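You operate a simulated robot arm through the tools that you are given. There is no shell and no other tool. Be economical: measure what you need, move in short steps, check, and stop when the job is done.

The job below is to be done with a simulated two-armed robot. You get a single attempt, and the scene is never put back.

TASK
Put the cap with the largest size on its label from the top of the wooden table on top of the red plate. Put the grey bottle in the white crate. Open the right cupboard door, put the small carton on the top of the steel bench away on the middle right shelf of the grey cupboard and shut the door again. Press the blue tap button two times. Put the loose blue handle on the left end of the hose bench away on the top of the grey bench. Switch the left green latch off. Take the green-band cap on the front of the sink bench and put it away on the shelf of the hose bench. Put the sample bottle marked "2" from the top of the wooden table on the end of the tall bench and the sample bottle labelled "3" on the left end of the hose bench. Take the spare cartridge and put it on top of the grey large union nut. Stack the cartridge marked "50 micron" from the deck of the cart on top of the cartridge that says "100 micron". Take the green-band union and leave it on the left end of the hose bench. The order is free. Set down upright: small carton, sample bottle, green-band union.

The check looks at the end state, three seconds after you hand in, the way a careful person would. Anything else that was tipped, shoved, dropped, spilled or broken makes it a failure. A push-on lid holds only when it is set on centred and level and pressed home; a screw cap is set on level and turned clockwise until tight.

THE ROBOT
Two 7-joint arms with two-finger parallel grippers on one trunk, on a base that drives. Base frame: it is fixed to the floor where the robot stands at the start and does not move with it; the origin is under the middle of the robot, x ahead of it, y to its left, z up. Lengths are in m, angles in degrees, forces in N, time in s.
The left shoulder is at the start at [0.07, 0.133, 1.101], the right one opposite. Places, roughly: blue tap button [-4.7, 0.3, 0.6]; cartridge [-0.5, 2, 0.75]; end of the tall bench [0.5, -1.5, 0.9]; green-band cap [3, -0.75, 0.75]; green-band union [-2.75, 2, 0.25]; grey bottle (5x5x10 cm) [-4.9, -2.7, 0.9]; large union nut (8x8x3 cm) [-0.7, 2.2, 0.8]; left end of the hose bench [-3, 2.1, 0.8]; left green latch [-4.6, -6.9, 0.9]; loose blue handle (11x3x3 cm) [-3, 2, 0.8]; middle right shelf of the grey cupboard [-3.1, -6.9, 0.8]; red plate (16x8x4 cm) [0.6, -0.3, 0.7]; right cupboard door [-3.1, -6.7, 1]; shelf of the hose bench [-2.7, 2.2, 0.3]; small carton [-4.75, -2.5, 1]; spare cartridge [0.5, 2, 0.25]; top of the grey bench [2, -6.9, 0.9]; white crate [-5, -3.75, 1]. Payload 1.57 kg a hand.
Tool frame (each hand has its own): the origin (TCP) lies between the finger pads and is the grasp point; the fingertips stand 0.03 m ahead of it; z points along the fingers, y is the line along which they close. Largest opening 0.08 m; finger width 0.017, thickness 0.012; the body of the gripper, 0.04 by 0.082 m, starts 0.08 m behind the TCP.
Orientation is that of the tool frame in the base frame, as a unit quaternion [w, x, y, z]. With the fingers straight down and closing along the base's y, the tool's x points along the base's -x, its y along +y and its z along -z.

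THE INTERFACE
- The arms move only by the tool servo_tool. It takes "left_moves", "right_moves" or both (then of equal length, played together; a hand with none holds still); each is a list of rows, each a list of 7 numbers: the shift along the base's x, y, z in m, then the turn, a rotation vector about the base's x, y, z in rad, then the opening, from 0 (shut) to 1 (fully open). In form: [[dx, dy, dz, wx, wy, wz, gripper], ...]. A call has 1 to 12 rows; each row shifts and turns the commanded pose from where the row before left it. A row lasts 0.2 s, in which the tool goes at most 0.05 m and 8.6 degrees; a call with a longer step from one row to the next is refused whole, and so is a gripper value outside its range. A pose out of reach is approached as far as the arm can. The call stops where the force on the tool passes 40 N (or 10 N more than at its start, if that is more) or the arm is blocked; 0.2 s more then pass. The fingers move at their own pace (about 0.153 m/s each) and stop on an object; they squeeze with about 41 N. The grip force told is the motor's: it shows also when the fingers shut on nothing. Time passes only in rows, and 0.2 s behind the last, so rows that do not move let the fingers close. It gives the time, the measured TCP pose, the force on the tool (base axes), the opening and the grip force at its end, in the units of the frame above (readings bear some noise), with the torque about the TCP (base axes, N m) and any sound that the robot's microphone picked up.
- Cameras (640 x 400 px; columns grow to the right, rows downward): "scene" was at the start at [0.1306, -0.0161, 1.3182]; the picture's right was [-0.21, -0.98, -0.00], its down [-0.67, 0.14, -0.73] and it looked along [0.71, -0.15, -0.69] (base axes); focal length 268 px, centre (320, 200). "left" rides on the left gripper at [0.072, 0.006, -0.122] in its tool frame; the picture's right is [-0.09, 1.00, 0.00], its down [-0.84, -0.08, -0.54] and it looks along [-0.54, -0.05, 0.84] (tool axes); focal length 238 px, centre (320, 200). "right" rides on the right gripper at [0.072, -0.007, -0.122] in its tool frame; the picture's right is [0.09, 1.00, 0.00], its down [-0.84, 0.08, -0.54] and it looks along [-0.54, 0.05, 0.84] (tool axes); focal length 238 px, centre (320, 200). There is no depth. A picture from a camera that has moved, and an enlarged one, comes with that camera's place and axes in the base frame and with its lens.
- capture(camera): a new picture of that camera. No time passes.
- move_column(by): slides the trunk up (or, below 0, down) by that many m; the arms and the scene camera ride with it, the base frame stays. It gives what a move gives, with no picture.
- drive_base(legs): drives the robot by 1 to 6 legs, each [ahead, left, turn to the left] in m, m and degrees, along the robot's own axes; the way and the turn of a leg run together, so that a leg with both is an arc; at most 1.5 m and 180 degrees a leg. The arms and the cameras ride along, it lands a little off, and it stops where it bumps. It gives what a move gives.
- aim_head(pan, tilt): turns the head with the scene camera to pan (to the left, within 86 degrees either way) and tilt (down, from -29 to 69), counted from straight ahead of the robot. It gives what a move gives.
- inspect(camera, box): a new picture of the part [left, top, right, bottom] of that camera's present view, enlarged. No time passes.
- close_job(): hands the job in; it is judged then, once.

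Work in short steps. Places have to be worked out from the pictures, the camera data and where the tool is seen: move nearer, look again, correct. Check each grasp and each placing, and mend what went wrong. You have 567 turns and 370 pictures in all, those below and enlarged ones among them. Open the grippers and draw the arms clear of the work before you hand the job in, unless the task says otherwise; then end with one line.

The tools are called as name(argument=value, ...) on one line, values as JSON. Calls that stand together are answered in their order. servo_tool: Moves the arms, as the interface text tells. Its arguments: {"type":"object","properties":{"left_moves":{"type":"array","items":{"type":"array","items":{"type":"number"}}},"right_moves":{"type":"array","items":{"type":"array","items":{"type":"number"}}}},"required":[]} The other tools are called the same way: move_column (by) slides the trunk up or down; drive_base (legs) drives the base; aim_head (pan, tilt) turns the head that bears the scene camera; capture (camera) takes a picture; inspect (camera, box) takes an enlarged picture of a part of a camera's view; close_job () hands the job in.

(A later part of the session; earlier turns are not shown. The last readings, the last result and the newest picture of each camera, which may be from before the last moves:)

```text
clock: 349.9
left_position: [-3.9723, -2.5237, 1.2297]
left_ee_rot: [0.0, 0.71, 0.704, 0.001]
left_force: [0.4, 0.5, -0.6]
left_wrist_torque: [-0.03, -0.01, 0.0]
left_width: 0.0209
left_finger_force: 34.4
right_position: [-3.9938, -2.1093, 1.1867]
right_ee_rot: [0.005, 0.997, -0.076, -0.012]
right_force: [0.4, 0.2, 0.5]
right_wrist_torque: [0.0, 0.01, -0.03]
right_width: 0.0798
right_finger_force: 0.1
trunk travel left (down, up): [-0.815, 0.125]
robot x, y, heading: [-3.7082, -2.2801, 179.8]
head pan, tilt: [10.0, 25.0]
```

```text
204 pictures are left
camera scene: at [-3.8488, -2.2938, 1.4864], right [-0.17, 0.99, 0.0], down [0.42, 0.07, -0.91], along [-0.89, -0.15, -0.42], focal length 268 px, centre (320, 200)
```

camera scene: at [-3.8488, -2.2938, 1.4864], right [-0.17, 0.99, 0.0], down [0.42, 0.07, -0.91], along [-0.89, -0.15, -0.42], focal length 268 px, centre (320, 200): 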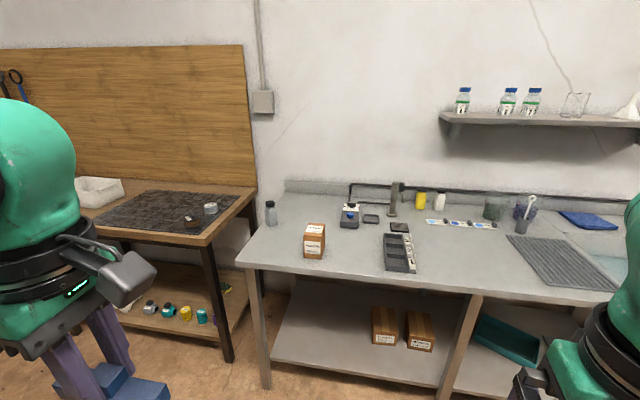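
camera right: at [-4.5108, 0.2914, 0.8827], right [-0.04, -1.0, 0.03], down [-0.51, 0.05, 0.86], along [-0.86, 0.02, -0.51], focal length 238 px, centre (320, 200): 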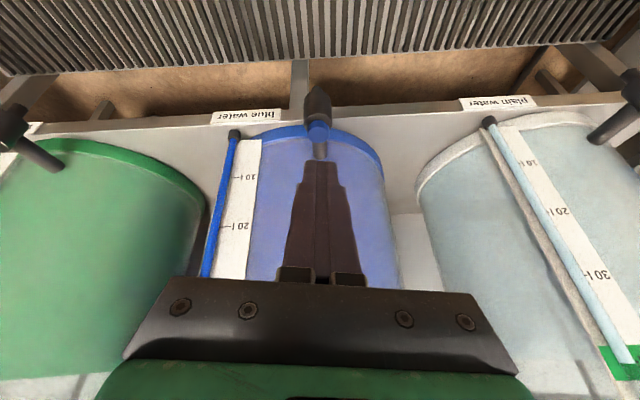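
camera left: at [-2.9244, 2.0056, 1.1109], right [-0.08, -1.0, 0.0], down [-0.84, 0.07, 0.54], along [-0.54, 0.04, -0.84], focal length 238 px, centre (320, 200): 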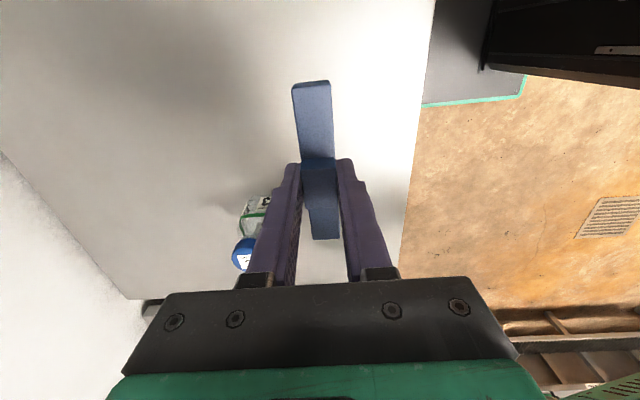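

inspect(camera="scene", box=[230, 170, 450, 290])

inspect(camera="scene", box=[60, 150, 250, 260])

```text
2.91 times, centred on (340, 230) of scene
camera zoom: at [-3.8488, -2.2938, 1.4864], right [-0.17, 0.99, 0.0], down [0.42, 0.07, -0.91], along [-0.89, -0.15, -0.42], focal length 781 px, centre (262, 113)
```

zoom: 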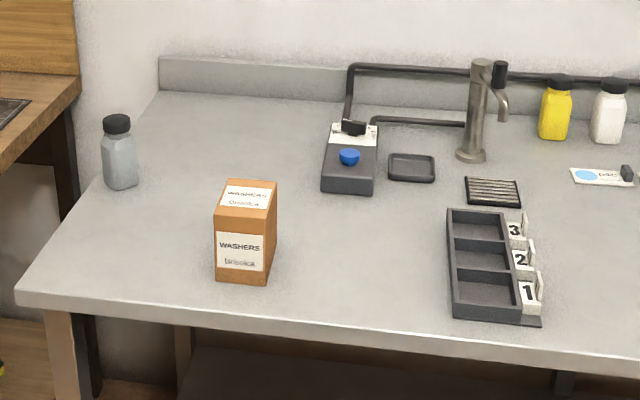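

```text
3.37 times, centred on (155, 205) of scene
camera zoom: at [-3.8488, -2.2938, 1.4864], right [-0.17, 0.99, 0.0], down [0.42, 0.07, -0.91], along [-0.89, -0.15, -0.42], focal length 904 px, centre (876, 183)
```

zoom: 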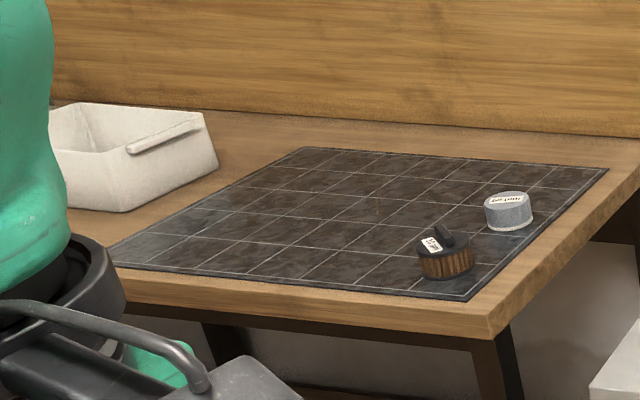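

Grey bottle at about (-4.84, -2.68), carton at (-4.68, -2.46), white crate on the wood bench to the left. I move in front of the grey bottle for the right hand.

drive_base(legs=[[0.0, 0.55, 0], [0.4, 0, 0]])

move_column(by=-0.12)

aim_head(pan=-15, tilt=40)

capture(camera="scene")

capture(camera="right")

```text
clock: 355.1
left_position: [-4.3693, -3.07, 1.2295]
left_ee_rot: [0.001, 0.708, 0.706, 0.0]
left_force: [0.1, 0.5, -0.8]
left_wrist_torque: [0.0, 0.01, 0.0]
left_width: 0.0209
left_finger_force: 34.2
right_position: [-4.392, -2.6552, 1.1866]
right_ee_rot: [0.005, 0.997, -0.074, -0.012]
right_force: [0.0, -0.1, -0.2]
right_wrist_torque: [0.0, 0.0, -0.02]
right_width: 0.0802
right_finger_force: 0.1
trunk travel left (down, up): [-0.815, 0.125]
robot x, y, heading: [-4.1024, -2.8239, 179.9]
head pan, tilt: [10.0, 25.0]
```

```text
clock: 356.6
left_position: [-4.3708, -3.0696, 1.1085]
left_ee_rot: [0.0, 0.708, 0.706, 0.0]
left_force: [0.3, -0.6, 0.0]
left_wrist_torque: [-0.01, -0.03, -0.01]
left_width: 0.0209
left_finger_force: 34.3
right_position: [-4.3925, -2.6543, 1.066]
right_ee_rot: [0.005, 0.997, -0.075, -0.012]
right_force: [0.4, -0.1, 0.4]
right_wrist_torque: [0.01, -0.02, -0.02]
right_width: 0.0801
right_finger_force: 0.1
trunk travel left (down, up): [-0.695, 0.245]
robot x, y, heading: [-4.1034, -2.824, 179.8]
head pan, tilt: [10.0, 25.0]
```

```text
clock: 357.5
left_position: [-4.3709, -3.0704, 1.1088]
left_ee_rot: [0.0, 0.709, 0.706, 0.0]
left_force: [0.6, 0.8, -1.4]
left_wrist_torque: [0.02, -0.01, -0.02]
left_width: 0.0209
left_finger_force: 34.7
right_position: [-4.3942, -2.654, 1.0661]
right_ee_rot: [0.005, 0.997, -0.074, -0.012]
right_force: [-0.3, 0.4, 0.0]
right_wrist_torque: [0.01, 0.0, 0.02]
right_width: 0.0799
right_finger_force: 0.1
trunk travel left (down, up): [-0.695, 0.245]
robot x, y, heading: [-4.1065, -2.8217, 180.2]
head pan, tilt: [-15.0, 40.0]
```

```text
201 pictures are left
camera scene: at [-4.2392, -2.801, 1.3432], right [0.26, 0.97, 0.0], down [0.62, -0.17, -0.77], along [-0.74, 0.2, -0.64], focal length 268 px, centre (320, 200)
```

scene: 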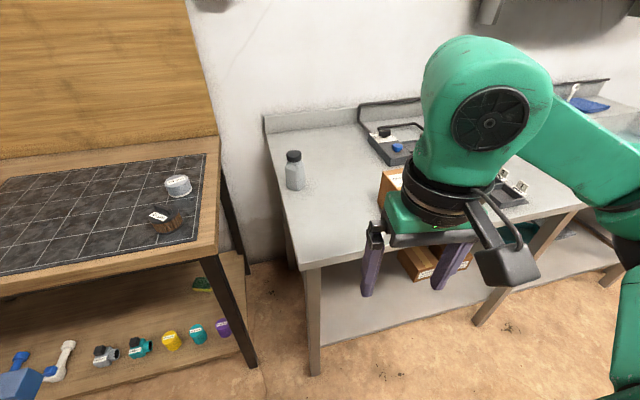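

```text
200 pictures are left
camera right: at [-4.3182, -2.6578, 1.1859], right [-0.06, -1.0, 0.01], down [-0.83, 0.05, 0.56], along [-0.56, 0.02, -0.83], focal length 238 px, centre (320, 200)
```

right: 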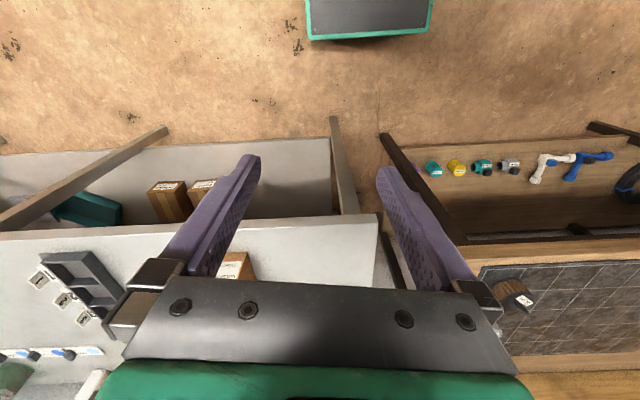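

The bottle is at (-4.885, -2.703), bench z≈0.858. I drive forward 0.16 m and reach over it.

drive_base(legs=[[0.16, 0, 0]])

servo_tool(right_moves=[[-0.045, -0.007, 0, 0, 0, 0, 1], [-0.045, -0.007, 0, 0, 0, 0, 1], [-0.045, -0.007, 0, 0, 0, 0, 1], [-0.045, -0.007, 0, 0, 0, 0, 1], [-0.045, -0.007, 0, 0, 0, 0, 1], [-0.04, -0.007, 0, 0, 0, 0, 1]])

capture(camera="right")

```text
clock: 358.9
left_position: [-4.5301, -3.0695, 1.1094]
left_ee_rot: [0.0, 0.709, 0.706, 0.0]
left_force: [0.0, -0.3, -0.6]
left_wrist_torque: [0.0, 0.05, 0.01]
left_width: 0.021
left_finger_force: 33.9
right_position: [-4.5531, -2.6545, 1.0673]
right_ee_rot: [0.006, 0.997, -0.074, -0.012]
right_force: [-0.2, -0.5, -1.0]
right_wrist_torque: [0.02, 0.02, -0.04]
right_width: 0.0804
right_finger_force: 0.0
trunk travel left (down, up): [-0.695, 0.245]
robot x, y, heading: [-4.2654, -2.8217, 180.0]
head pan, tilt: [-15.0, 40.0]
```

```text
clock: 360.3
left_position: [-4.5329, -3.071, 1.1075]
left_ee_rot: [0.001, 0.708, 0.706, 0.001]
left_force: [-0.5, -0.4, -0.4]
left_wrist_torque: [0.06, -0.03, -0.01]
left_width: 0.0205
left_finger_force: 34.0
right_position: [-4.8211, -2.7, 1.0655]
right_ee_rot: [0.004, 0.997, -0.073, -0.012]
right_force: [0.1, -0.8, -0.5]
right_wrist_torque: [0.01, 0.0, 0.02]
right_width: 0.08
right_finger_force: 0.0
trunk travel left (down, up): [-0.695, 0.245]
robot x, y, heading: [-4.2682, -2.8242, 180.1]
head pan, tilt: [-15.0, 40.0]
```

```text
199 pictures are left
camera right: at [-4.7449, -2.703, 1.1856], right [-0.05, -1.0, 0.01], down [-0.83, 0.05, 0.56], along [-0.56, 0.02, -0.83], focal length 238 px, centre (320, 200)
```

right: 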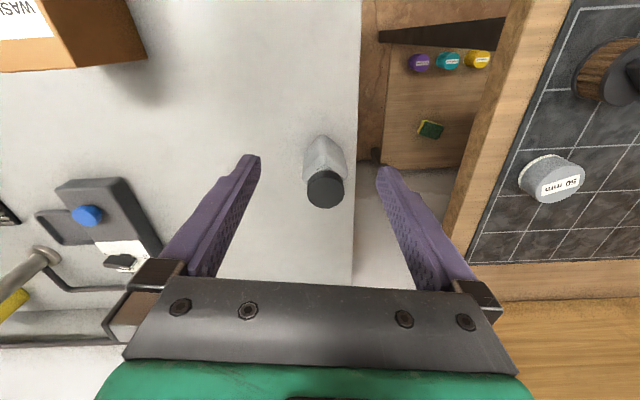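

Bottle cap reads (-4.885, -2.704). I move over it and descend to z≈0.985 first.

servo_tool(right_moves=[[-0.032, -0.002, 0, 0, 0, 0, 1], [-0.032, -0.002, 0, 0, 0, 0, 1], [0, 0, -0.04, 0, 0, 0, 1], [0, 0, -0.04, 0, 0, 0, 1]])

capture(camera="right")

```text
clock: 361.3
left_position: [-4.5338, -3.0698, 1.1091]
left_ee_rot: [0.0, 0.708, 0.706, 0.0]
left_force: [0.0, 0.7, -1.1]
left_wrist_torque: [0.01, 0.04, -0.01]
left_width: 0.021
left_finger_force: 34.2
right_position: [-4.856, -2.6975, 0.9776]
right_ee_rot: [0.005, 0.997, -0.073, -0.011]
right_force: [0.0, 1.0, 0.2]
right_wrist_torque: [0.0, -0.01, 0.0]
right_width: 0.0798
right_finger_force: 0.1
right hand out of reach, approached as far as the arm can: row 2
trunk travel left (down, up): [-0.695, 0.245]
robot x, y, heading: [-4.2664, -2.8185, 179.9]
head pan, tilt: [-15.0, 40.0]
```

```text
198 pictures are left
camera right: at [-4.7814, -2.701, 1.0977], right [-0.05, -1.0, 0.01], down [-0.83, 0.05, 0.56], along [-0.56, 0.02, -0.83], focal length 238 px, centre (320, 200)
```

right: 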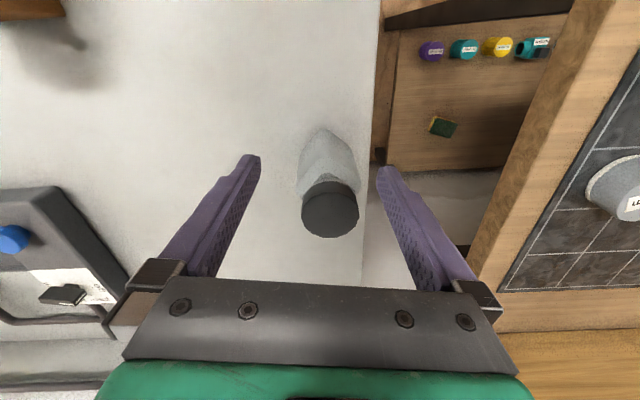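

I need ~3 cm more reach. I raise the hand 0.08, lower the column 0.1, then move forward.

servo_tool(right_moves=[[0, 0, 0.04, 0, 0, 0, 1], [0, 0, 0.04, 0, 0, 0, 1], [0, 0, 0.02, 0, 0, 0, 1]])

move_column(by=-0.1)

servo_tool(right_moves=[[-0.015, -0.004, 0, 0, 0, 0, 1], [-0.014, -0.004, 0, 0, 0, 0, 1], [0, 0, -0.03, 0, 0, 0, 1]])

capture(camera="right")

```text
clock: 362.1
left_position: [-4.5316, -3.0691, 1.1089]
left_ee_rot: [0.0, 0.708, 0.706, -0.001]
left_force: [0.8, 1.0, 0.2]
left_wrist_torque: [0.0, 0.0, -0.04]
left_width: 0.0206
left_finger_force: 33.9
right_position: [-4.8535, -2.6935, 1.059]
right_ee_rot: [0.007, 0.997, -0.074, -0.012]
right_force: [0.0, -0.1, -1.0]
right_wrist_torque: [0.01, -0.03, 0.0]
right_width: 0.0803
right_finger_force: 0.1
right hand out of reach, approached as far as the arm can: row 3
trunk travel left (down, up): [-0.695, 0.245]
robot x, y, heading: [-4.27, -2.8223, 180.2]
head pan, tilt: [-15.0, 40.0]
```

```text
clock: 363.5
left_position: [-4.5314, -3.0694, 1.0096]
left_ee_rot: [0.0, 0.708, 0.706, 0.0]
left_force: [0.4, 0.9, -0.9]
left_wrist_torque: [0.01, -0.01, 0.0]
left_width: 0.0209
left_finger_force: 33.6
right_position: [-4.8541, -2.6942, 0.9589]
right_ee_rot: [0.005, 0.997, -0.074, -0.011]
right_force: [-0.6, 0.5, 0.5]
right_wrist_torque: [0.03, -0.03, -0.02]
right_width: 0.08
right_finger_force: 0.0
trunk travel left (down, up): [-0.595, 0.345]
robot x, y, heading: [-4.2644, -2.825, 179.9]
head pan, tilt: [-15.0, 40.0]
```

```text
clock: 364.3
left_position: [-4.5332, -3.0681, 1.0081]
left_ee_rot: [0.001, 0.708, 0.706, 0.001]
left_force: [-0.2, -0.1, -0.8]
left_wrist_torque: [-0.02, -0.01, 0.0]
left_width: 0.0209
left_finger_force: 34.1
right_position: [-4.8557, -2.6945, 0.9285]
right_ee_rot: [0.006, 0.997, -0.074, -0.012]
right_force: [-0.5, 0.5, -0.7]
right_wrist_torque: [0.0, -0.03, -0.04]
right_width: 0.0802
right_finger_force: 0.1
right hand out of reach, approached as far as the arm can: row 1, 2
trunk travel left (down, up): [-0.595, 0.345]
robot x, y, heading: [-4.2658, -2.8255, 179.9]
head pan, tilt: [-15.0, 40.0]
```

```text
197 pictures are left
camera right: at [-4.7798, -2.6978, 1.0486], right [-0.06, -1.0, 0.01], down [-0.83, 0.05, 0.56], along [-0.56, 0.02, -0.83], focal length 238 px, centre (320, 200)
```

right: 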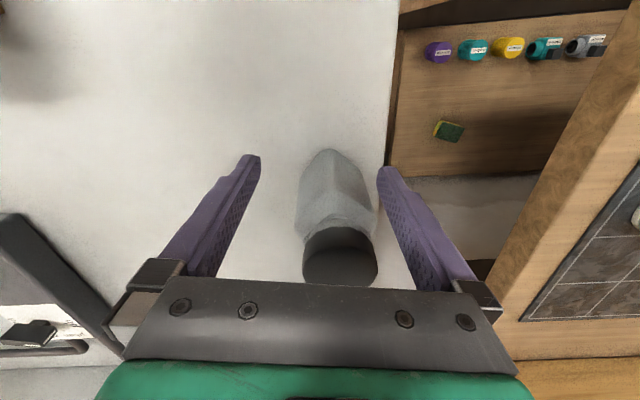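

The bottle is rotated ~45° about vertical and I'm short of reach. I raise the hand, rotate the tool 45°, and drive the base 5 cm forward.

servo_tool(right_moves=[[0.005, 0, 0.04, 0, 0, 0, 1], [0.01, 0, 0.04, 0, 0, 0, 1], [0.01, 0, 0.03, 0, 0, 0, 1], [0, 0, 0, 0, 0, -0.13, 1], [0, 0, 0, 0, 0, -0.13, 1], [0, 0, 0, 0, 0, -0.13, 1], [0, 0, 0, 0, 0, -0.13, 1], [0, 0, 0, 0, 0, -0.13, 1], [0, 0, 0, 0, 0, -0.13, 1]])

drive_base(legs=[[0.05, 0, 0]])

capture(camera="right")

inspect(camera="scene", box=[230, 100, 390, 220])

```text
clock: 366.3
left_position: [-4.5313, -3.0698, 1.0089]
left_ee_rot: [0.0, 0.708, 0.706, 0.001]
left_force: [-0.4, 0.9, -1.0]
left_wrist_torque: [0.03, 0.0, 0.0]
left_width: 0.0207
left_finger_force: 34.1
right_position: [-4.827, -2.6959, 1.034]
right_ee_rot: [0.001, 0.894, -0.447, -0.014]
right_force: [0.1, -0.2, 0.0]
right_wrist_torque: [0.0, -0.03, 0.01]
right_width: 0.0799
right_finger_force: 0.0
right hand out of reach, approached as far as the arm can: row 2, 3
trunk travel left (down, up): [-0.595, 0.345]
robot x, y, heading: [-4.2647, -2.8243, 179.9]
head pan, tilt: [-15.0, 40.0]
```

```text
clock: 367.2
left_position: [-4.5804, -3.0706, 1.009]
left_ee_rot: [-0.001, 0.708, 0.706, 0.0]
left_force: [0.2, 1.2, 0.3]
left_wrist_torque: [0.02, 0.01, 0.02]
left_width: 0.021
left_finger_force: 34.2
right_position: [-4.8772, -2.6966, 1.0349]
right_ee_rot: [0.002, 0.895, -0.447, -0.015]
right_force: [0.5, 0.7, -0.1]
right_wrist_torque: [0.01, 0.02, 0.02]
right_width: 0.0802
right_finger_force: 0.0
trunk travel left (down, up): [-0.595, 0.345]
robot x, y, heading: [-4.3128, -2.8229, 179.8]
head pan, tilt: [-15.0, 40.0]
```

```text
196 pictures are left
camera right: at [-4.8244, -2.7514, 1.154], right [-0.74, -0.67, 0.01], down [-0.55, 0.62, 0.56], along [-0.39, 0.41, -0.83], focal length 238 px, centre (320, 200)
```

right: 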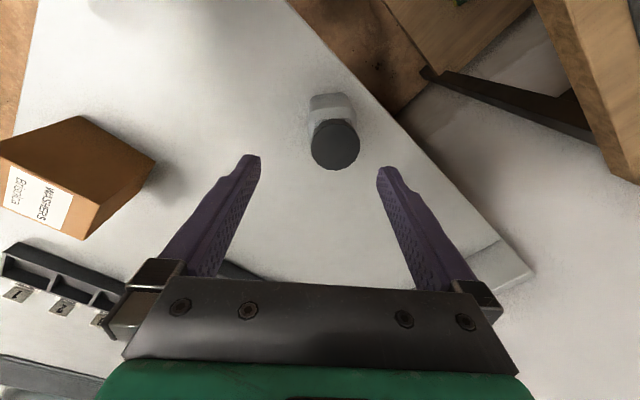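

```text
3.33 times, centred on (310, 160) of scene
camera zoom: at [-4.4483, -2.8008, 1.2433], right [0.26, 0.97, 0.0], down [0.62, -0.17, -0.77], along [-0.74, 0.2, -0.64], focal length 895 px, centre (353, 333)
```

zoom: 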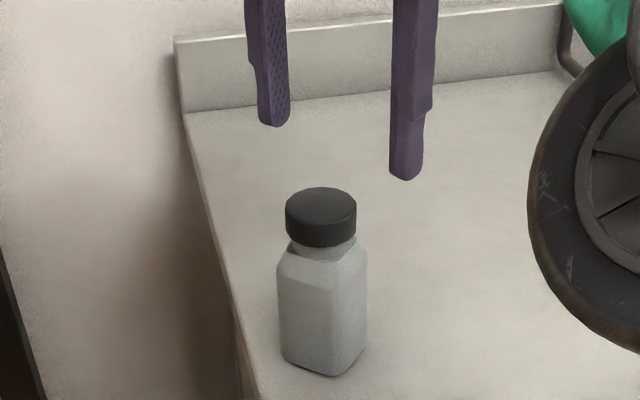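

Now the bottle's faces align with the fingers. I shift (-11, -9) mm and descend to grip at z≈0.905.

servo_tool(right_moves=[[-0.011, -0.009, -0.02, 0, 0, 0, 1], [0, 0, -0.03, 0, 0, 0, 1], [0, 0, -0.03, 0, 0, 0, 1]])

capture(camera="right")

```text
clock: 368.0
left_position: [-4.5824, -3.069, 1.0091]
left_ee_rot: [0.001, 0.708, 0.706, -0.001]
left_force: [0.5, 0.3, 0.2]
left_wrist_torque: [-0.02, 0.02, 0.02]
left_width: 0.021
left_finger_force: 33.8
right_position: [-4.8879, -2.7035, 0.9537]
right_ee_rot: [0.001, 0.894, -0.447, -0.015]
right_force: [0.1, -0.1, -1.1]
right_wrist_torque: [0.02, -0.02, -0.01]
right_width: 0.0801
right_finger_force: 0.1
trunk travel left (down, up): [-0.595, 0.345]
robot x, y, heading: [-4.3169, -2.8248, 179.7]
head pan, tilt: [-15.0, 40.0]
```

```text
194 pictures are left
camera right: at [-4.8363, -2.7597, 1.073], right [-0.74, -0.67, 0.01], down [-0.55, 0.62, 0.56], along [-0.39, 0.41, -0.83], focal length 238 px, centre (320, 200)
```

right: 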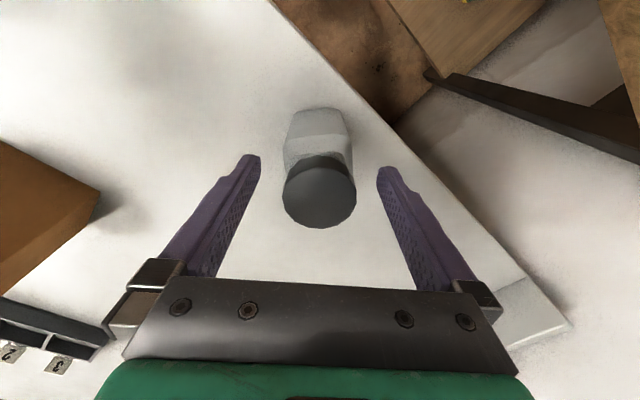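

Centred. I go down 4.5 cm, grip and lift.

servo_tool(right_moves=[[0, 0, -0.025, 0, 0, 0, 1], [0, 0, -0.02, 0, 0, 0, 1], [0, 0, 0, 0, 0, 0, 0.3], [0, 0, 0, 0, 0, 0, 0.3], [0, 0, 0, 0, 0, 0, 0.3], [0, 0, 0.03, 0, 0, 0, 0.3], [0, 0, 0.04, 0, 0, 0, 0.3]])

capture(camera="right")

```text
clock: 369.6
left_position: [-4.5804, -3.0709, 1.0086]
left_ee_rot: [0.0, 0.708, 0.706, 0.001]
left_force: [0.3, 0.5, 0.2]
left_wrist_torque: [-0.02, -0.02, 0.01]
left_width: 0.0208
left_finger_force: 34.3
right_position: [-4.8876, -2.7045, 0.9795]
right_ee_rot: [0.0, 0.895, -0.447, -0.014]
right_force: [0.7, -0.3, -1.2]
right_wrist_torque: [-0.04, 0.02, -0.01]
right_width: 0.0472
right_finger_force: 41.2
trunk travel left (down, up): [-0.595, 0.345]
robot x, y, heading: [-4.3206, -2.8252, 179.5]
head pan, tilt: [-15.0, 40.0]
```

```text
193 pictures are left
camera right: at [-4.8361, -2.76, 1.0986], right [-0.74, -0.67, 0.01], down [-0.55, 0.62, 0.56], along [-0.39, 0.41, -0.83], focal length 238 px, centre (320, 200)
```

right: 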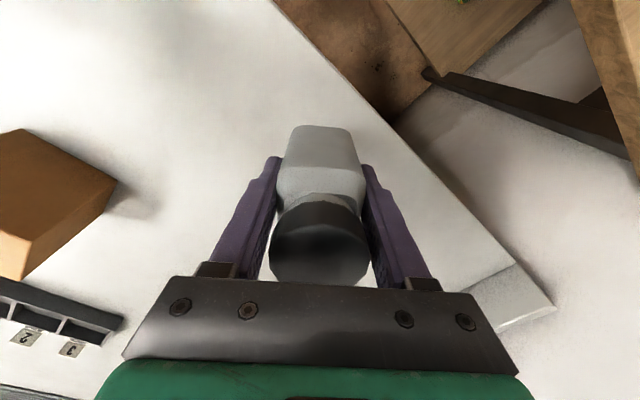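

Gripped. I retract the hand upward and back, back off, and look toward the crate.

servo_tool(right_moves=[[0.01, 0, 0.04, 0, 0, 0, 0.3], [0.03, 0, 0.035, 0, 0, 0, 0.3], [0.045, 0, 0.0, 0, 0, 0, 0.3], [0.045, 0, 0.0, 0, 0, 0, 0.3], [0.045, 0, 0, 0, 0, 0, 0.3], [0.045, 0, 0, 0, 0, 0, 0.3]])

drive_base(legs=[[-0.25, 0, 0], [0, 0.7, 0]])

aim_head(pan=0, tilt=30)

capture(camera="scene")

```text
clock: 371.0
left_position: [-4.5806, -3.0704, 1.0099]
left_ee_rot: [-0.001, 0.709, 0.705, -0.001]
left_force: [0.0, -0.6, -1.0]
left_wrist_torque: [-0.04, 0.04, -0.01]
left_width: 0.021
left_finger_force: 34.1
right_position: [-4.6661, -2.7044, 1.0543]
right_ee_rot: [0.001, 0.894, -0.447, -0.014]
right_force: [0.9, -0.6, -1.3]
right_wrist_torque: [0.02, 0.01, 0.0]
right_width: 0.0475
right_finger_force: 41.3
trunk travel left (down, up): [-0.595, 0.345]
robot x, y, heading: [-4.3184, -2.825, 180.0]
head pan, tilt: [-15.0, 40.0]
```

```text
clock: 376.2
left_position: [-4.3314, -3.7655, 1.0085]
left_ee_rot: [0.001, 0.708, 0.706, 0.0]
left_force: [0.6, -0.5, -1.5]
left_wrist_torque: [0.01, 0.02, 0.03]
left_width: 0.0209
left_finger_force: 34.1
right_position: [-4.4192, -3.4009, 1.0535]
right_ee_rot: [0.0, 0.894, -0.447, -0.014]
right_force: [0.6, 0.3, -0.3]
right_wrist_torque: [-0.02, -0.04, 0.0]
right_width: 0.0472
right_finger_force: 41.1
trunk travel left (down, up): [-0.595, 0.345]
robot x, y, heading: [-4.068, -3.5184, 180.0]
head pan, tilt: [-15.0, 40.0]
```

```text
clock: 377.0
left_position: [-4.3328, -3.7652, 1.0093]
left_ee_rot: [0.001, 0.708, 0.706, 0.0]
left_force: [0.5, -0.4, -0.1]
left_wrist_torque: [-0.01, -0.02, -0.03]
left_width: 0.0209
left_finger_force: 34.3
right_position: [-4.4193, -3.4015, 1.054]
right_ee_rot: [0.001, 0.895, -0.447, -0.014]
right_force: [0.2, -0.5, -0.9]
right_wrist_torque: [-0.02, 0.01, -0.01]
right_width: 0.0468
right_finger_force: 40.8
trunk travel left (down, up): [-0.595, 0.345]
robot x, y, heading: [-4.0661, -3.5228, 180.2]
head pan, tilt: [0.0, 30.0]
```

```text
192 pictures are left
camera scene: at [-4.2085, -3.5183, 1.2584], right [0.0, 1.0, 0.0], down [0.5, 0.0, -0.87], along [-0.87, 0.0, -0.5], focal length 268 px, centre (320, 200)
```

scene: 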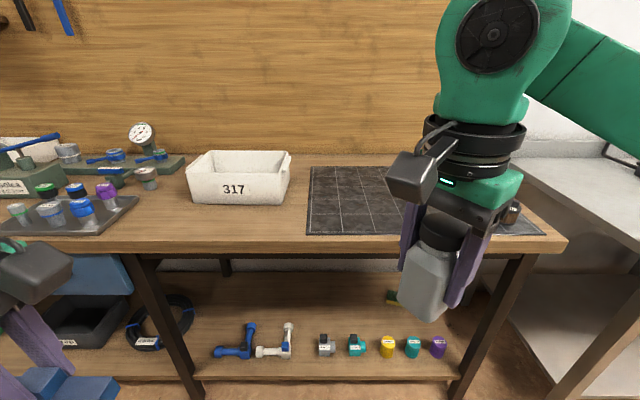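

The white crate ("317") is centred near (-5.0, -3.73). I move in front of it.

drive_base(legs=[[0, 0.34, 0], [0.3, 0, 0]])

capture(camera="right")

aim_head(pan=-10, tilt=40)

capture(camera="scene")

```text
clock: 380.9
left_position: [-4.6367, -4.1002, 1.009]
left_ee_rot: [0.001, 0.71, 0.704, -0.001]
left_force: [-0.4, 0.6, -0.2]
left_wrist_torque: [-0.02, -0.02, -0.02]
left_width: 0.0208
left_finger_force: 34.5
right_position: [-4.7219, -3.7357, 1.0531]
right_ee_rot: [0.001, 0.893, -0.45, -0.014]
right_force: [-0.2, -1.0, -0.9]
right_wrist_torque: [-0.01, -0.01, -0.02]
right_width: 0.0471
right_finger_force: 41.0
trunk travel left (down, up): [-0.595, 0.345]
robot x, y, heading: [-4.3755, -3.8586, 179.8]
head pan, tilt: [0.0, 30.0]
```

```text
191 pictures are left
camera right: at [-4.6704, -3.791, 1.173], right [-0.75, -0.67, 0.01], down [-0.55, 0.62, 0.56], along [-0.38, 0.41, -0.83], focal length 238 px, centre (320, 200)
```

right: 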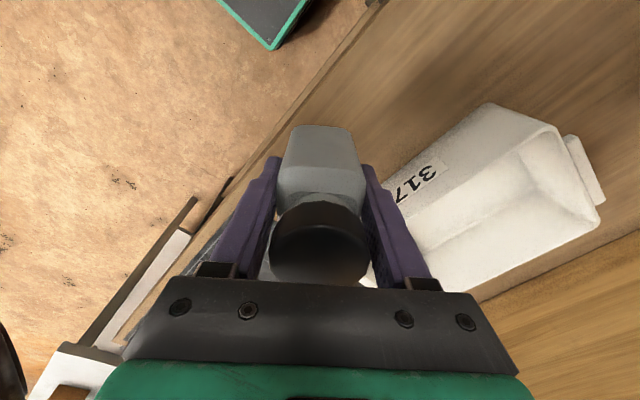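

```text
clock: 381.6
left_position: [-4.6354, -4.1008, 1.009]
left_ee_rot: [0.001, 0.711, 0.704, -0.001]
left_force: [-0.1, -0.9, -1.0]
left_wrist_torque: [0.04, 0.0, 0.0]
left_width: 0.0209
left_finger_force: 34.5
right_position: [-4.722, -3.7346, 1.0533]
right_ee_rot: [0.001, 0.893, -0.449, -0.015]
right_force: [-0.8, 0.0, -1.8]
right_wrist_torque: [-0.02, -0.02, -0.01]
right_width: 0.0469
right_finger_force: 41.3
trunk travel left (down, up): [-0.595, 0.345]
robot x, y, heading: [-4.37, -3.8568, 179.4]
head pan, tilt: [-10.0, 40.0]
```

```text
190 pictures are left
camera scene: at [-4.5052, -3.8396, 1.2431], right [0.18, 0.98, 0.0], down [0.63, -0.12, -0.77], along [-0.75, 0.14, -0.64], focal length 268 px, centre (320, 200)
```

scene: 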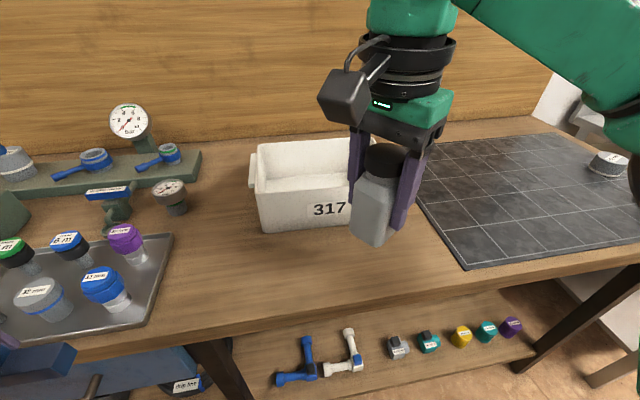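

Crate interior centre ≈ (-4.985, -3.735), rim z≈0.95. I extend the hand over it.

servo_tool(right_moves=[[-0.045, 0, 0, 0, 0, 0, 0.3], [-0.045, 0, 0, 0, 0, 0, 0.3], [-0.045, 0, 0, 0, 0, 0, 0.3], [-0.045, 0, 0, 0, 0, 0, 0.3], [-0.045, 0, 0, 0, 0, 0, 0.3], [-0.035, 0, 0, 0, 0, 0, 0.3]])

capture(camera="right")

capture(camera="scene")

```text
clock: 383.0
left_position: [-4.6361, -4.1001, 1.0092]
left_ee_rot: [0.001, 0.711, 0.703, 0.0]
left_force: [0.4, -0.7, -1.0]
left_wrist_torque: [-0.01, 0.0, -0.04]
left_width: 0.021
left_finger_force: 34.3
right_position: [-4.913, -3.7336, 1.0513]
right_ee_rot: [0.001, 0.893, -0.45, -0.013]
right_force: [0.0, 0.4, -1.2]
right_wrist_torque: [-0.04, 0.01, -0.03]
right_width: 0.0471
right_finger_force: 40.9
right hand out of reach, approached as far as the arm can: row 5, 6
trunk travel left (down, up): [-0.595, 0.345]
robot x, y, heading: [-4.3707, -3.8567, 179.7]
head pan, tilt: [-10.0, 40.0]
```

```text
189 pictures are left
camera right: at [-4.8609, -3.7893, 1.1721], right [-0.75, -0.67, 0.01], down [-0.55, 0.62, 0.56], along [-0.38, 0.41, -0.83], focal length 238 px, centre (320, 200)
```

right: 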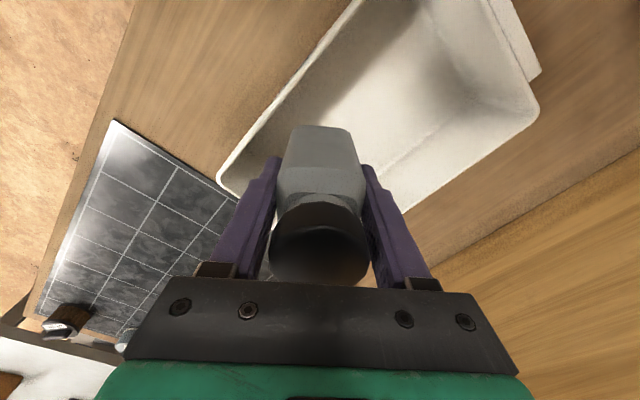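

```text
188 pictures are left
camera scene: at [-4.505, -3.839, 1.2431], right [0.18, 0.98, 0.0], down [0.63, -0.12, -0.77], along [-0.75, 0.14, -0.64], focal length 268 px, centre (320, 200)
```

scene: 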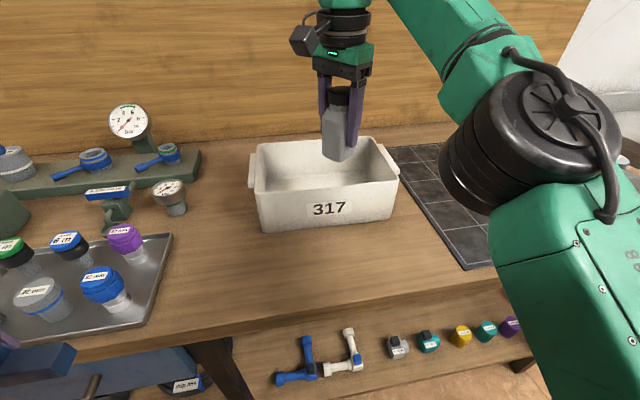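

Reach limit; I drive 6 cm forward to centre the hand over the crate.

drive_base(legs=[[0.065, 0.01, 0]])

capture(camera="right")

capture(camera="scene")

```text
clock: 384.0
left_position: [-4.7008, -4.1094, 1.0089]
left_ee_rot: [0.001, 0.711, 0.703, 0.0]
left_force: [0.3, 0.0, 0.1]
left_wrist_torque: [-0.03, -0.04, 0.04]
left_width: 0.021
left_finger_force: 34.1
right_position: [-4.9763, -3.7431, 1.053]
right_ee_rot: [0.003, 0.893, -0.45, -0.015]
right_force: [0.4, -0.4, 0.1]
right_wrist_torque: [0.0, -0.02, 0.0]
right_width: 0.0474
right_finger_force: 40.8
trunk travel left (down, up): [-0.595, 0.345]
robot x, y, heading: [-4.4337, -3.8638, 179.3]
head pan, tilt: [-10.0, 40.0]
```

```text
187 pictures are left
camera right: at [-4.9251, -3.799, 1.1726], right [-0.75, -0.67, 0.01], down [-0.55, 0.62, 0.56], along [-0.38, 0.41, -0.83], focal length 238 px, centre (320, 200)
```

right: 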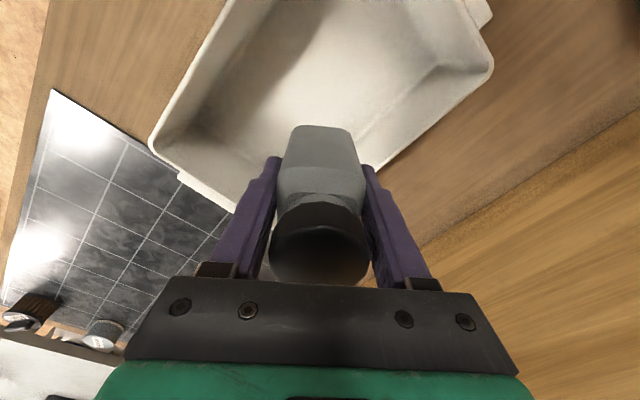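

```text
186 pictures are left
camera scene: at [-4.5692, -3.8487, 1.2432], right [0.18, 0.98, 0.0], down [0.63, -0.12, -0.77], along [-0.75, 0.14, -0.64], focal length 268 px, centre (320, 200)
```

scene: 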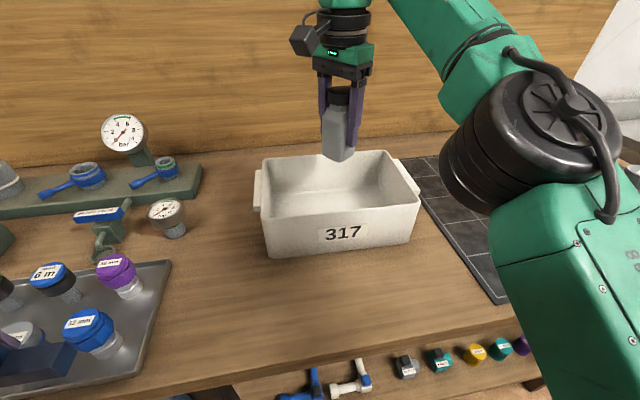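

I fine-tune (+2 cm x) and lower the bottle into the crate.

servo_tool(right_moves=[[0.02, -0.007, 0, 0, 0, 0, 0.3], [0, 0, -0.04, 0, 0, 0, 0.3], [0, 0, -0.04, 0, 0, 0, 0.3], [0, 0, -0.03, 0, 0, 0, 0.3]])

capture(camera="right")

inspect(camera="scene", box=[230, 100, 450, 270])

```text
clock: 385.0
left_position: [-4.7011, -4.1089, 1.0097]
left_ee_rot: [0.001, 0.711, 0.704, -0.001]
left_force: [-0.1, 0.6, -1.1]
left_wrist_torque: [0.0, 0.0, 0.01]
left_width: 0.021
left_finger_force: 34.5
right_position: [-4.9591, -3.7497, 0.9446]
right_ee_rot: [0.001, 0.893, -0.45, -0.014]
right_force: [0.6, -0.5, -0.2]
right_wrist_torque: [0.01, -0.01, -0.04]
right_width: 0.0469
right_finger_force: 40.8
trunk travel left (down, up): [-0.595, 0.345]
robot x, y, heading: [-4.4391, -3.8689, 179.5]
head pan, tilt: [-10.0, 40.0]
```

```text
185 pictures are left
camera right: at [-4.9074, -3.8059, 1.0631], right [-0.75, -0.67, 0.01], down [-0.54, 0.62, 0.56], along [-0.38, 0.41, -0.83], focal length 238 px, centre (320, 200)
```

right: 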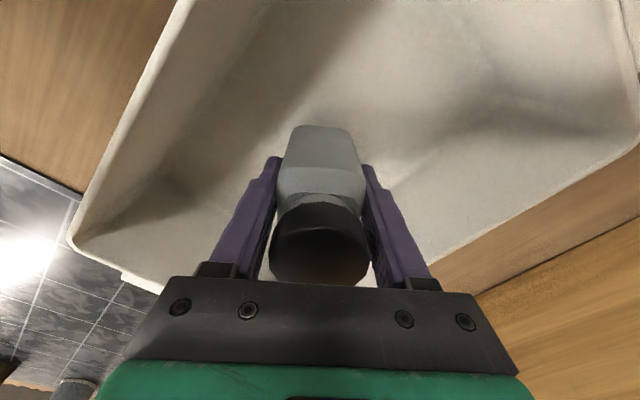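

```text
2.35 times, centred on (340, 185) of scene
camera zoom: at [-4.5698, -3.8484, 1.2431], right [0.18, 0.98, 0.0], down [0.63, -0.12, -0.77], along [-0.75, 0.14, -0.64], focal length 632 px, centre (273, 235)
```

zoom: 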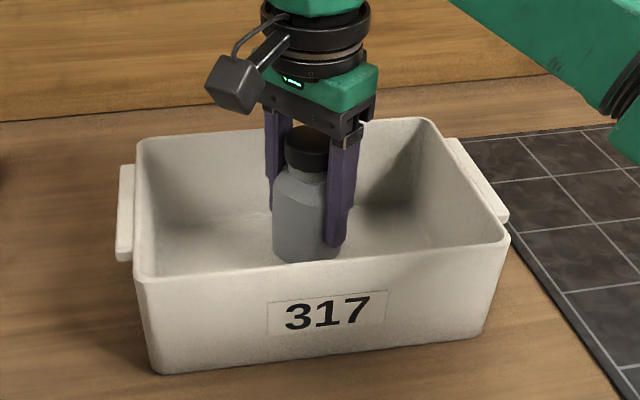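

The bottle is well inside. I lower to contact with the crate floor.

servo_tool(right_moves=[[0, 0, -0.02, 0, 0, 0, 0.3], [0, 0, -0.01, 0, 0, 0, 0.3], [0, 0, -0.005, 0, 0, 0, 0.3]])

servo_tool(right_moves=[[0, 0, -0.004, 0, 0, 0, 0.3], [0, 0, -0.004, 0, 0, 0, 0.3]])

servo_tool(right_moves=[[0, 0, -0.004, 0, 0, 0, 0.3], [0, 0, -0.004, 0, 0, 0, 0.3]])

```text
clock: 385.8
left_position: [-4.6984, -4.1109, 1.0104]
left_ee_rot: [-0.001, 0.711, 0.704, -0.002]
left_force: [0.8, -0.2, -0.3]
left_wrist_torque: [0.0, 0.0, -0.03]
left_width: 0.0207
left_finger_force: 34.4
right_position: [-4.9556, -3.7518, 0.9124]
right_ee_rot: [0.003, 0.893, -0.45, -0.017]
right_force: [-2.8, -1.9, 28.4]
right_wrist_torque: [0.26, -0.29, 0.02]
right_width: 0.0472
right_finger_force: 40.9
trunk travel left (down, up): [-0.595, 0.345]
robot x, y, heading: [-4.4328, -3.8681, 179.6]
head pan, tilt: [-10.0, 40.0]
```

```text
clock: 386.4
left_position: [-4.6976, -4.1118, 1.0087]
left_ee_rot: [-0.001, 0.711, 0.703, -0.001]
left_force: [0.5, -0.1, -0.2]
left_wrist_torque: [-0.05, 0.0, -0.02]
left_width: 0.0209
left_finger_force: 33.8
right_position: [-4.9549, -3.7513, 0.9037]
right_ee_rot: [0.004, 0.893, -0.45, -0.018]
right_force: [-7.2, -2.8, 33.6]
right_wrist_torque: [0.34, -0.26, 0.06]
right_width: 0.047
right_finger_force: 40.9
trunk travel left (down, up): [-0.595, 0.345]
robot x, y, heading: [-4.4341, -3.8679, 179.5]
head pan, tilt: [-10.0, 40.0]
```

```text
clock: 387.0
left_position: [-4.7002, -4.1091, 1.0095]
left_ee_rot: [0.0, 0.71, 0.704, -0.001]
left_force: [-0.7, 0.0, 0.7]
left_wrist_torque: [0.0, -0.02, -0.04]
left_width: 0.0211
left_finger_force: 33.9
right_position: [-4.9555, -3.7502, 0.9004]
right_ee_rot: [0.008, 0.893, -0.45, -0.017]
right_force: [6.0, -1.7, 18.1]
right_wrist_torque: [0.24, -0.42, -0.16]
right_width: 0.0475
right_finger_force: 41.0
trunk travel left (down, up): [-0.595, 0.345]
robot x, y, heading: [-4.4371, -3.8611, 179.6]
head pan, tilt: [-10.0, 40.0]
stopped in row 2 (right hand): the force on the tool passed its limit (the readings are from after the stop); the commanded pose is now the measured one
```

Contact reached. I ease up slightly, release and rise out of the crate.

servo_tool(right_moves=[[0, 0, 0.002, 0, 0, 0, 0.3], [0, 0, 0, 0, 0, 0, 0.9], [0, 0, 0, 0, 0, 0, 0.9], [0, 0, 0.03, 0, 0, 0, 0.9], [0, 0, 0.04, 0, 0, 0, 0.9], [0, 0, 0.04, 0, 0, 0, 0.9], [0, 0, 0.04, 0, 0, 0, 1]])

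inspect(camera="scene", box=[230, 100, 450, 270])

```text
clock: 388.6
left_position: [-4.7006, -4.1111, 1.0093]
left_ee_rot: [0.0, 0.711, 0.703, -0.001]
left_force: [0.6, -0.2, -1.3]
left_wrist_torque: [0.05, 0.03, 0.01]
left_width: 0.0209
left_finger_force: 34.3
right_position: [-4.9572, -3.7535, 1.0482]
right_ee_rot: [0.005, 0.893, -0.449, -0.017]
right_force: [0.8, 0.3, 0.3]
right_wrist_torque: [0.0, 0.03, -0.01]
right_width: 0.08
right_finger_force: 0.0
trunk travel left (down, up): [-0.595, 0.345]
robot x, y, heading: [-4.4341, -3.867, 179.5]
head pan, tilt: [-10.0, 40.0]
```

```text
2.35 times, centred on (340, 185) of scene
camera zoom: at [-4.5685, -3.8499, 1.2432], right [0.18, 0.98, 0.0], down [0.63, -0.12, -0.77], along [-0.75, 0.14, -0.64], focal length 632 px, centre (273, 235)
```

zoom: 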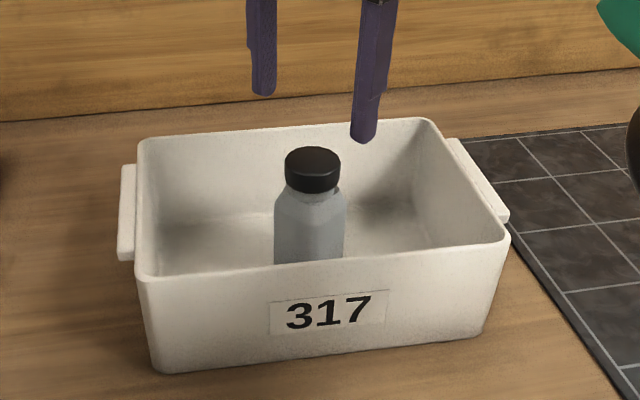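

The grey bottle is in the crate. I retract, rotate the tool back, and return to the steel bench for the carton.

servo_tool(right_moves=[[0.045, 0, 0.02, 0, 0, 0.13, 1], [0.045, 0, 0.02, 0, 0, 0.13, 1], [0.045, 0, 0.0, 0, 0, 0.13, 1], [0.045, 0, 0.0, 0, 0, 0.13, 1], [0.045, 0, 0, 0, 0, 0.13, 1], [0.02, 0, 0, 0, 0, 0.13, 1]])

drive_base(legs=[[-0.3, 0, 0], [0, -1.22, 0]])

move_column(by=0.12)

capture(camera="scene")

```text
clock: 390.0
left_position: [-4.7007, -4.1107, 1.0088]
left_ee_rot: [0.0, 0.711, 0.704, -0.001]
left_force: [0.1, 0.5, 0.3]
left_wrist_torque: [-0.01, -0.03, 0.02]
left_width: 0.021
left_finger_force: 34.2
right_position: [-4.7138, -3.7479, 1.0873]
right_ee_rot: [0.011, 0.997, -0.076, -0.013]
right_force: [0.0, -0.4, -0.3]
right_wrist_torque: [0.01, 0.0, 0.0]
right_width: 0.0798
right_finger_force: 0.1
trunk travel left (down, up): [-0.595, 0.345]
robot x, y, heading: [-4.4342, -3.863, 179.4]
head pan, tilt: [-10.0, 40.0]
```

```text
clock: 397.8
left_position: [-4.3956, -2.899, 1.0091]
left_ee_rot: [0.001, 0.703, 0.711, -0.001]
left_force: [0.5, 0.1, 0.1]
left_wrist_torque: [0.04, -0.01, -0.03]
left_width: 0.0207
left_finger_force: 34.6
right_position: [-4.4163, -2.5381, 1.088]
right_ee_rot: [0.011, 0.998, -0.066, -0.013]
right_force: [0.1, 0.3, -0.1]
right_wrist_torque: [-0.02, -0.01, 0.04]
right_width: 0.0796
right_finger_force: 0.1
trunk travel left (down, up): [-0.595, 0.345]
robot x, y, heading: [-4.1378, -2.6471, -179.4]
head pan, tilt: [-10.0, 40.0]
```

```text
clock: 399.3
left_position: [-4.3967, -2.9003, 1.1287]
left_ee_rot: [0.0, 0.702, 0.712, -0.001]
left_force: [-0.8, 0.2, -0.5]
left_wrist_torque: [0.03, 0.02, 0.04]
left_width: 0.0209
left_finger_force: 34.3
right_position: [-4.4162, -2.5386, 1.2076]
right_ee_rot: [0.01, 0.998, -0.065, -0.012]
right_force: [0.4, 0.0, 0.3]
right_wrist_torque: [0.01, -0.02, -0.01]
right_width: 0.08
right_finger_force: 0.1
trunk travel left (down, up): [-0.715, 0.225]
robot x, y, heading: [-4.1374, -2.6471, -178.8]
head pan, tilt: [-10.0, 40.0]
```

```text
182 pictures are left
camera scene: at [-4.2705, -2.6353, 1.3631], right [0.16, 0.99, 0.0], down [0.63, -0.1, -0.77], along [-0.76, 0.12, -0.64], focal length 268 px, centre (320, 200)
```

scene: 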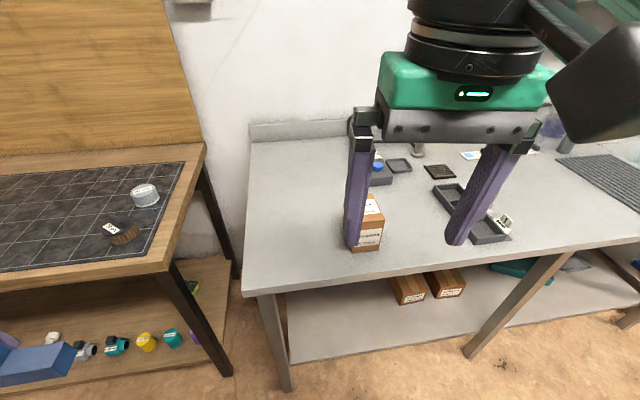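

I look with the wrist camera to locate the carton.

servo_tool(right_moves=[[-0.04, 0.02, 0, 0, 0, 0, 1], [-0.04, 0.02, 0, 0, 0, 0, 1], [-0.04, 0.02, 0.0, 0, 0, 0, 1]])

capture(camera="right")

inspect(camera="scene", box=[320, 160, 440, 270])

```text
clock: 400.1
left_position: [-4.3978, -2.8993, 1.1275]
left_ee_rot: [0.001, 0.703, 0.712, 0.0]
left_force: [-0.6, -0.2, -0.6]
left_wrist_torque: [-0.03, -0.02, 0.04]
left_width: 0.021
left_finger_force: 34.1
right_position: [-4.5369, -2.4755, 1.2059]
right_ee_rot: [0.01, 0.998, -0.065, -0.013]
right_force: [-0.6, 0.1, -0.1]
right_wrist_torque: [-0.02, 0.0, 0.02]
right_width: 0.0799
right_finger_force: 0.0
trunk travel left (down, up): [-0.715, 0.225]
robot x, y, heading: [-4.1363, -2.6475, -179.0]
head pan, tilt: [-10.0, 40.0]
```

```text
181 pictures are left
camera right: at [-4.4615, -2.4771, 1.3258], right [-0.04, -1.0, 0.02], down [-0.82, 0.04, 0.56], along [-0.56, 0.0, -0.83], focal length 238 px, centre (320, 200)
```

right: 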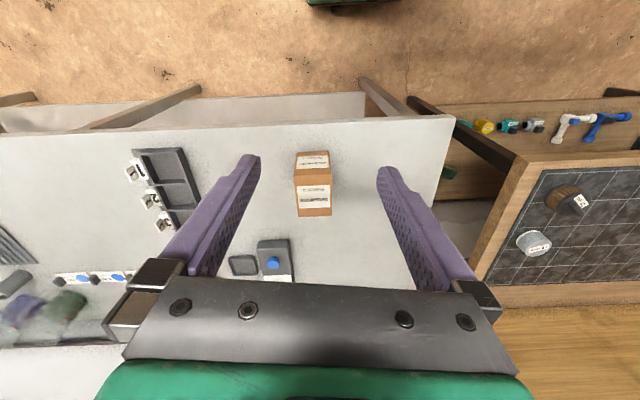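

```text
3.64 times, centred on (380, 215) of scene
camera zoom: at [-4.2716, -2.6351, 1.363], right [0.16, 0.99, 0.0], down [0.64, -0.1, -0.77], along [-0.76, 0.12, -0.64], focal length 976 px, centre (102, 146)
```

zoom: 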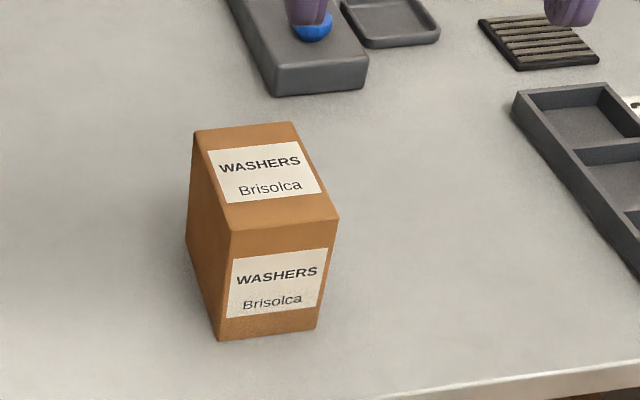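

Carton: centre (-4.70, -2.466), top z≈0.968, ~6 cm wide, aligned with the tool. For inserting it in the cupboard I'll grasp it from the front with the tool pitched ~55°.

servo_tool(right_moves=[[0.02, 0, -0.02, 0, 0.137, 0, 1], [0.02, 0, -0.02, 0, 0.137, 0, 1], [0.02, 0, -0.02, 0, 0.137, 0, 1], [0.02, 0, -0.02, 0, 0.137, 0, 1], [0.02, 0, -0.02, 0, 0.137, 0, 1], [0.01, 0, -0.02, 0, 0.137, 0, 1], [0.01, 0, -0.02, 0, 0.137, 0, 1]])

capture(camera="right")

capture(camera="scene")

```text
clock: 401.7
left_position: [-4.3948, -2.8991, 1.1298]
left_ee_rot: [-0.001, 0.703, 0.711, 0.0]
left_force: [0.5, -0.8, -1.2]
left_wrist_torque: [0.02, 0.02, -0.01]
left_width: 0.0208
left_finger_force: 34.1
right_position: [-4.4749, -2.5016, 1.152]
right_ee_rot: [0.039, 0.891, -0.047, -0.45]
right_force: [0.0, -0.4, -0.1]
right_wrist_torque: [-0.01, 0.04, -0.02]
right_width: 0.0802
right_finger_force: 0.1
right hand out of reach, approached as far as the arm can: row 5, 6, 7
trunk travel left (down, up): [-0.715, 0.225]
robot x, y, heading: [-4.1385, -2.6497, -178.9]
head pan, tilt: [-10.0, 40.0]
```

```text
179 pictures are left
camera right: at [-4.3338, -2.5012, 1.1651], right [0.01, -1.0, 0.04], down [-0.06, 0.04, 1.0], along [-1.0, -0.01, -0.06], focal length 238 px, centre (320, 200)
```

right: 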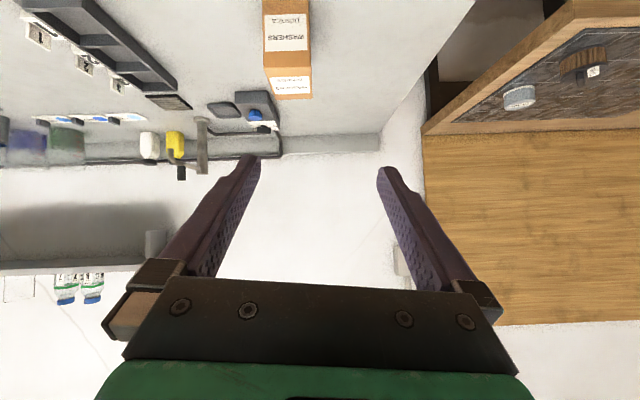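

```text
178 pictures are left
camera scene: at [-4.2687, -2.6361, 1.3633], right [0.16, 0.99, 0.0], down [0.63, -0.1, -0.77], along [-0.76, 0.12, -0.64], focal length 268 px, centre (320, 200)
```

scene: 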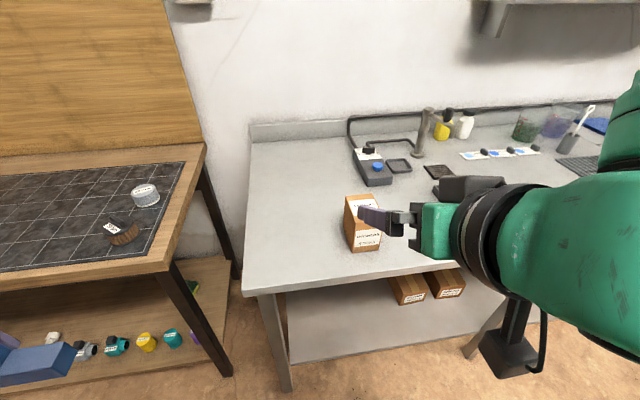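

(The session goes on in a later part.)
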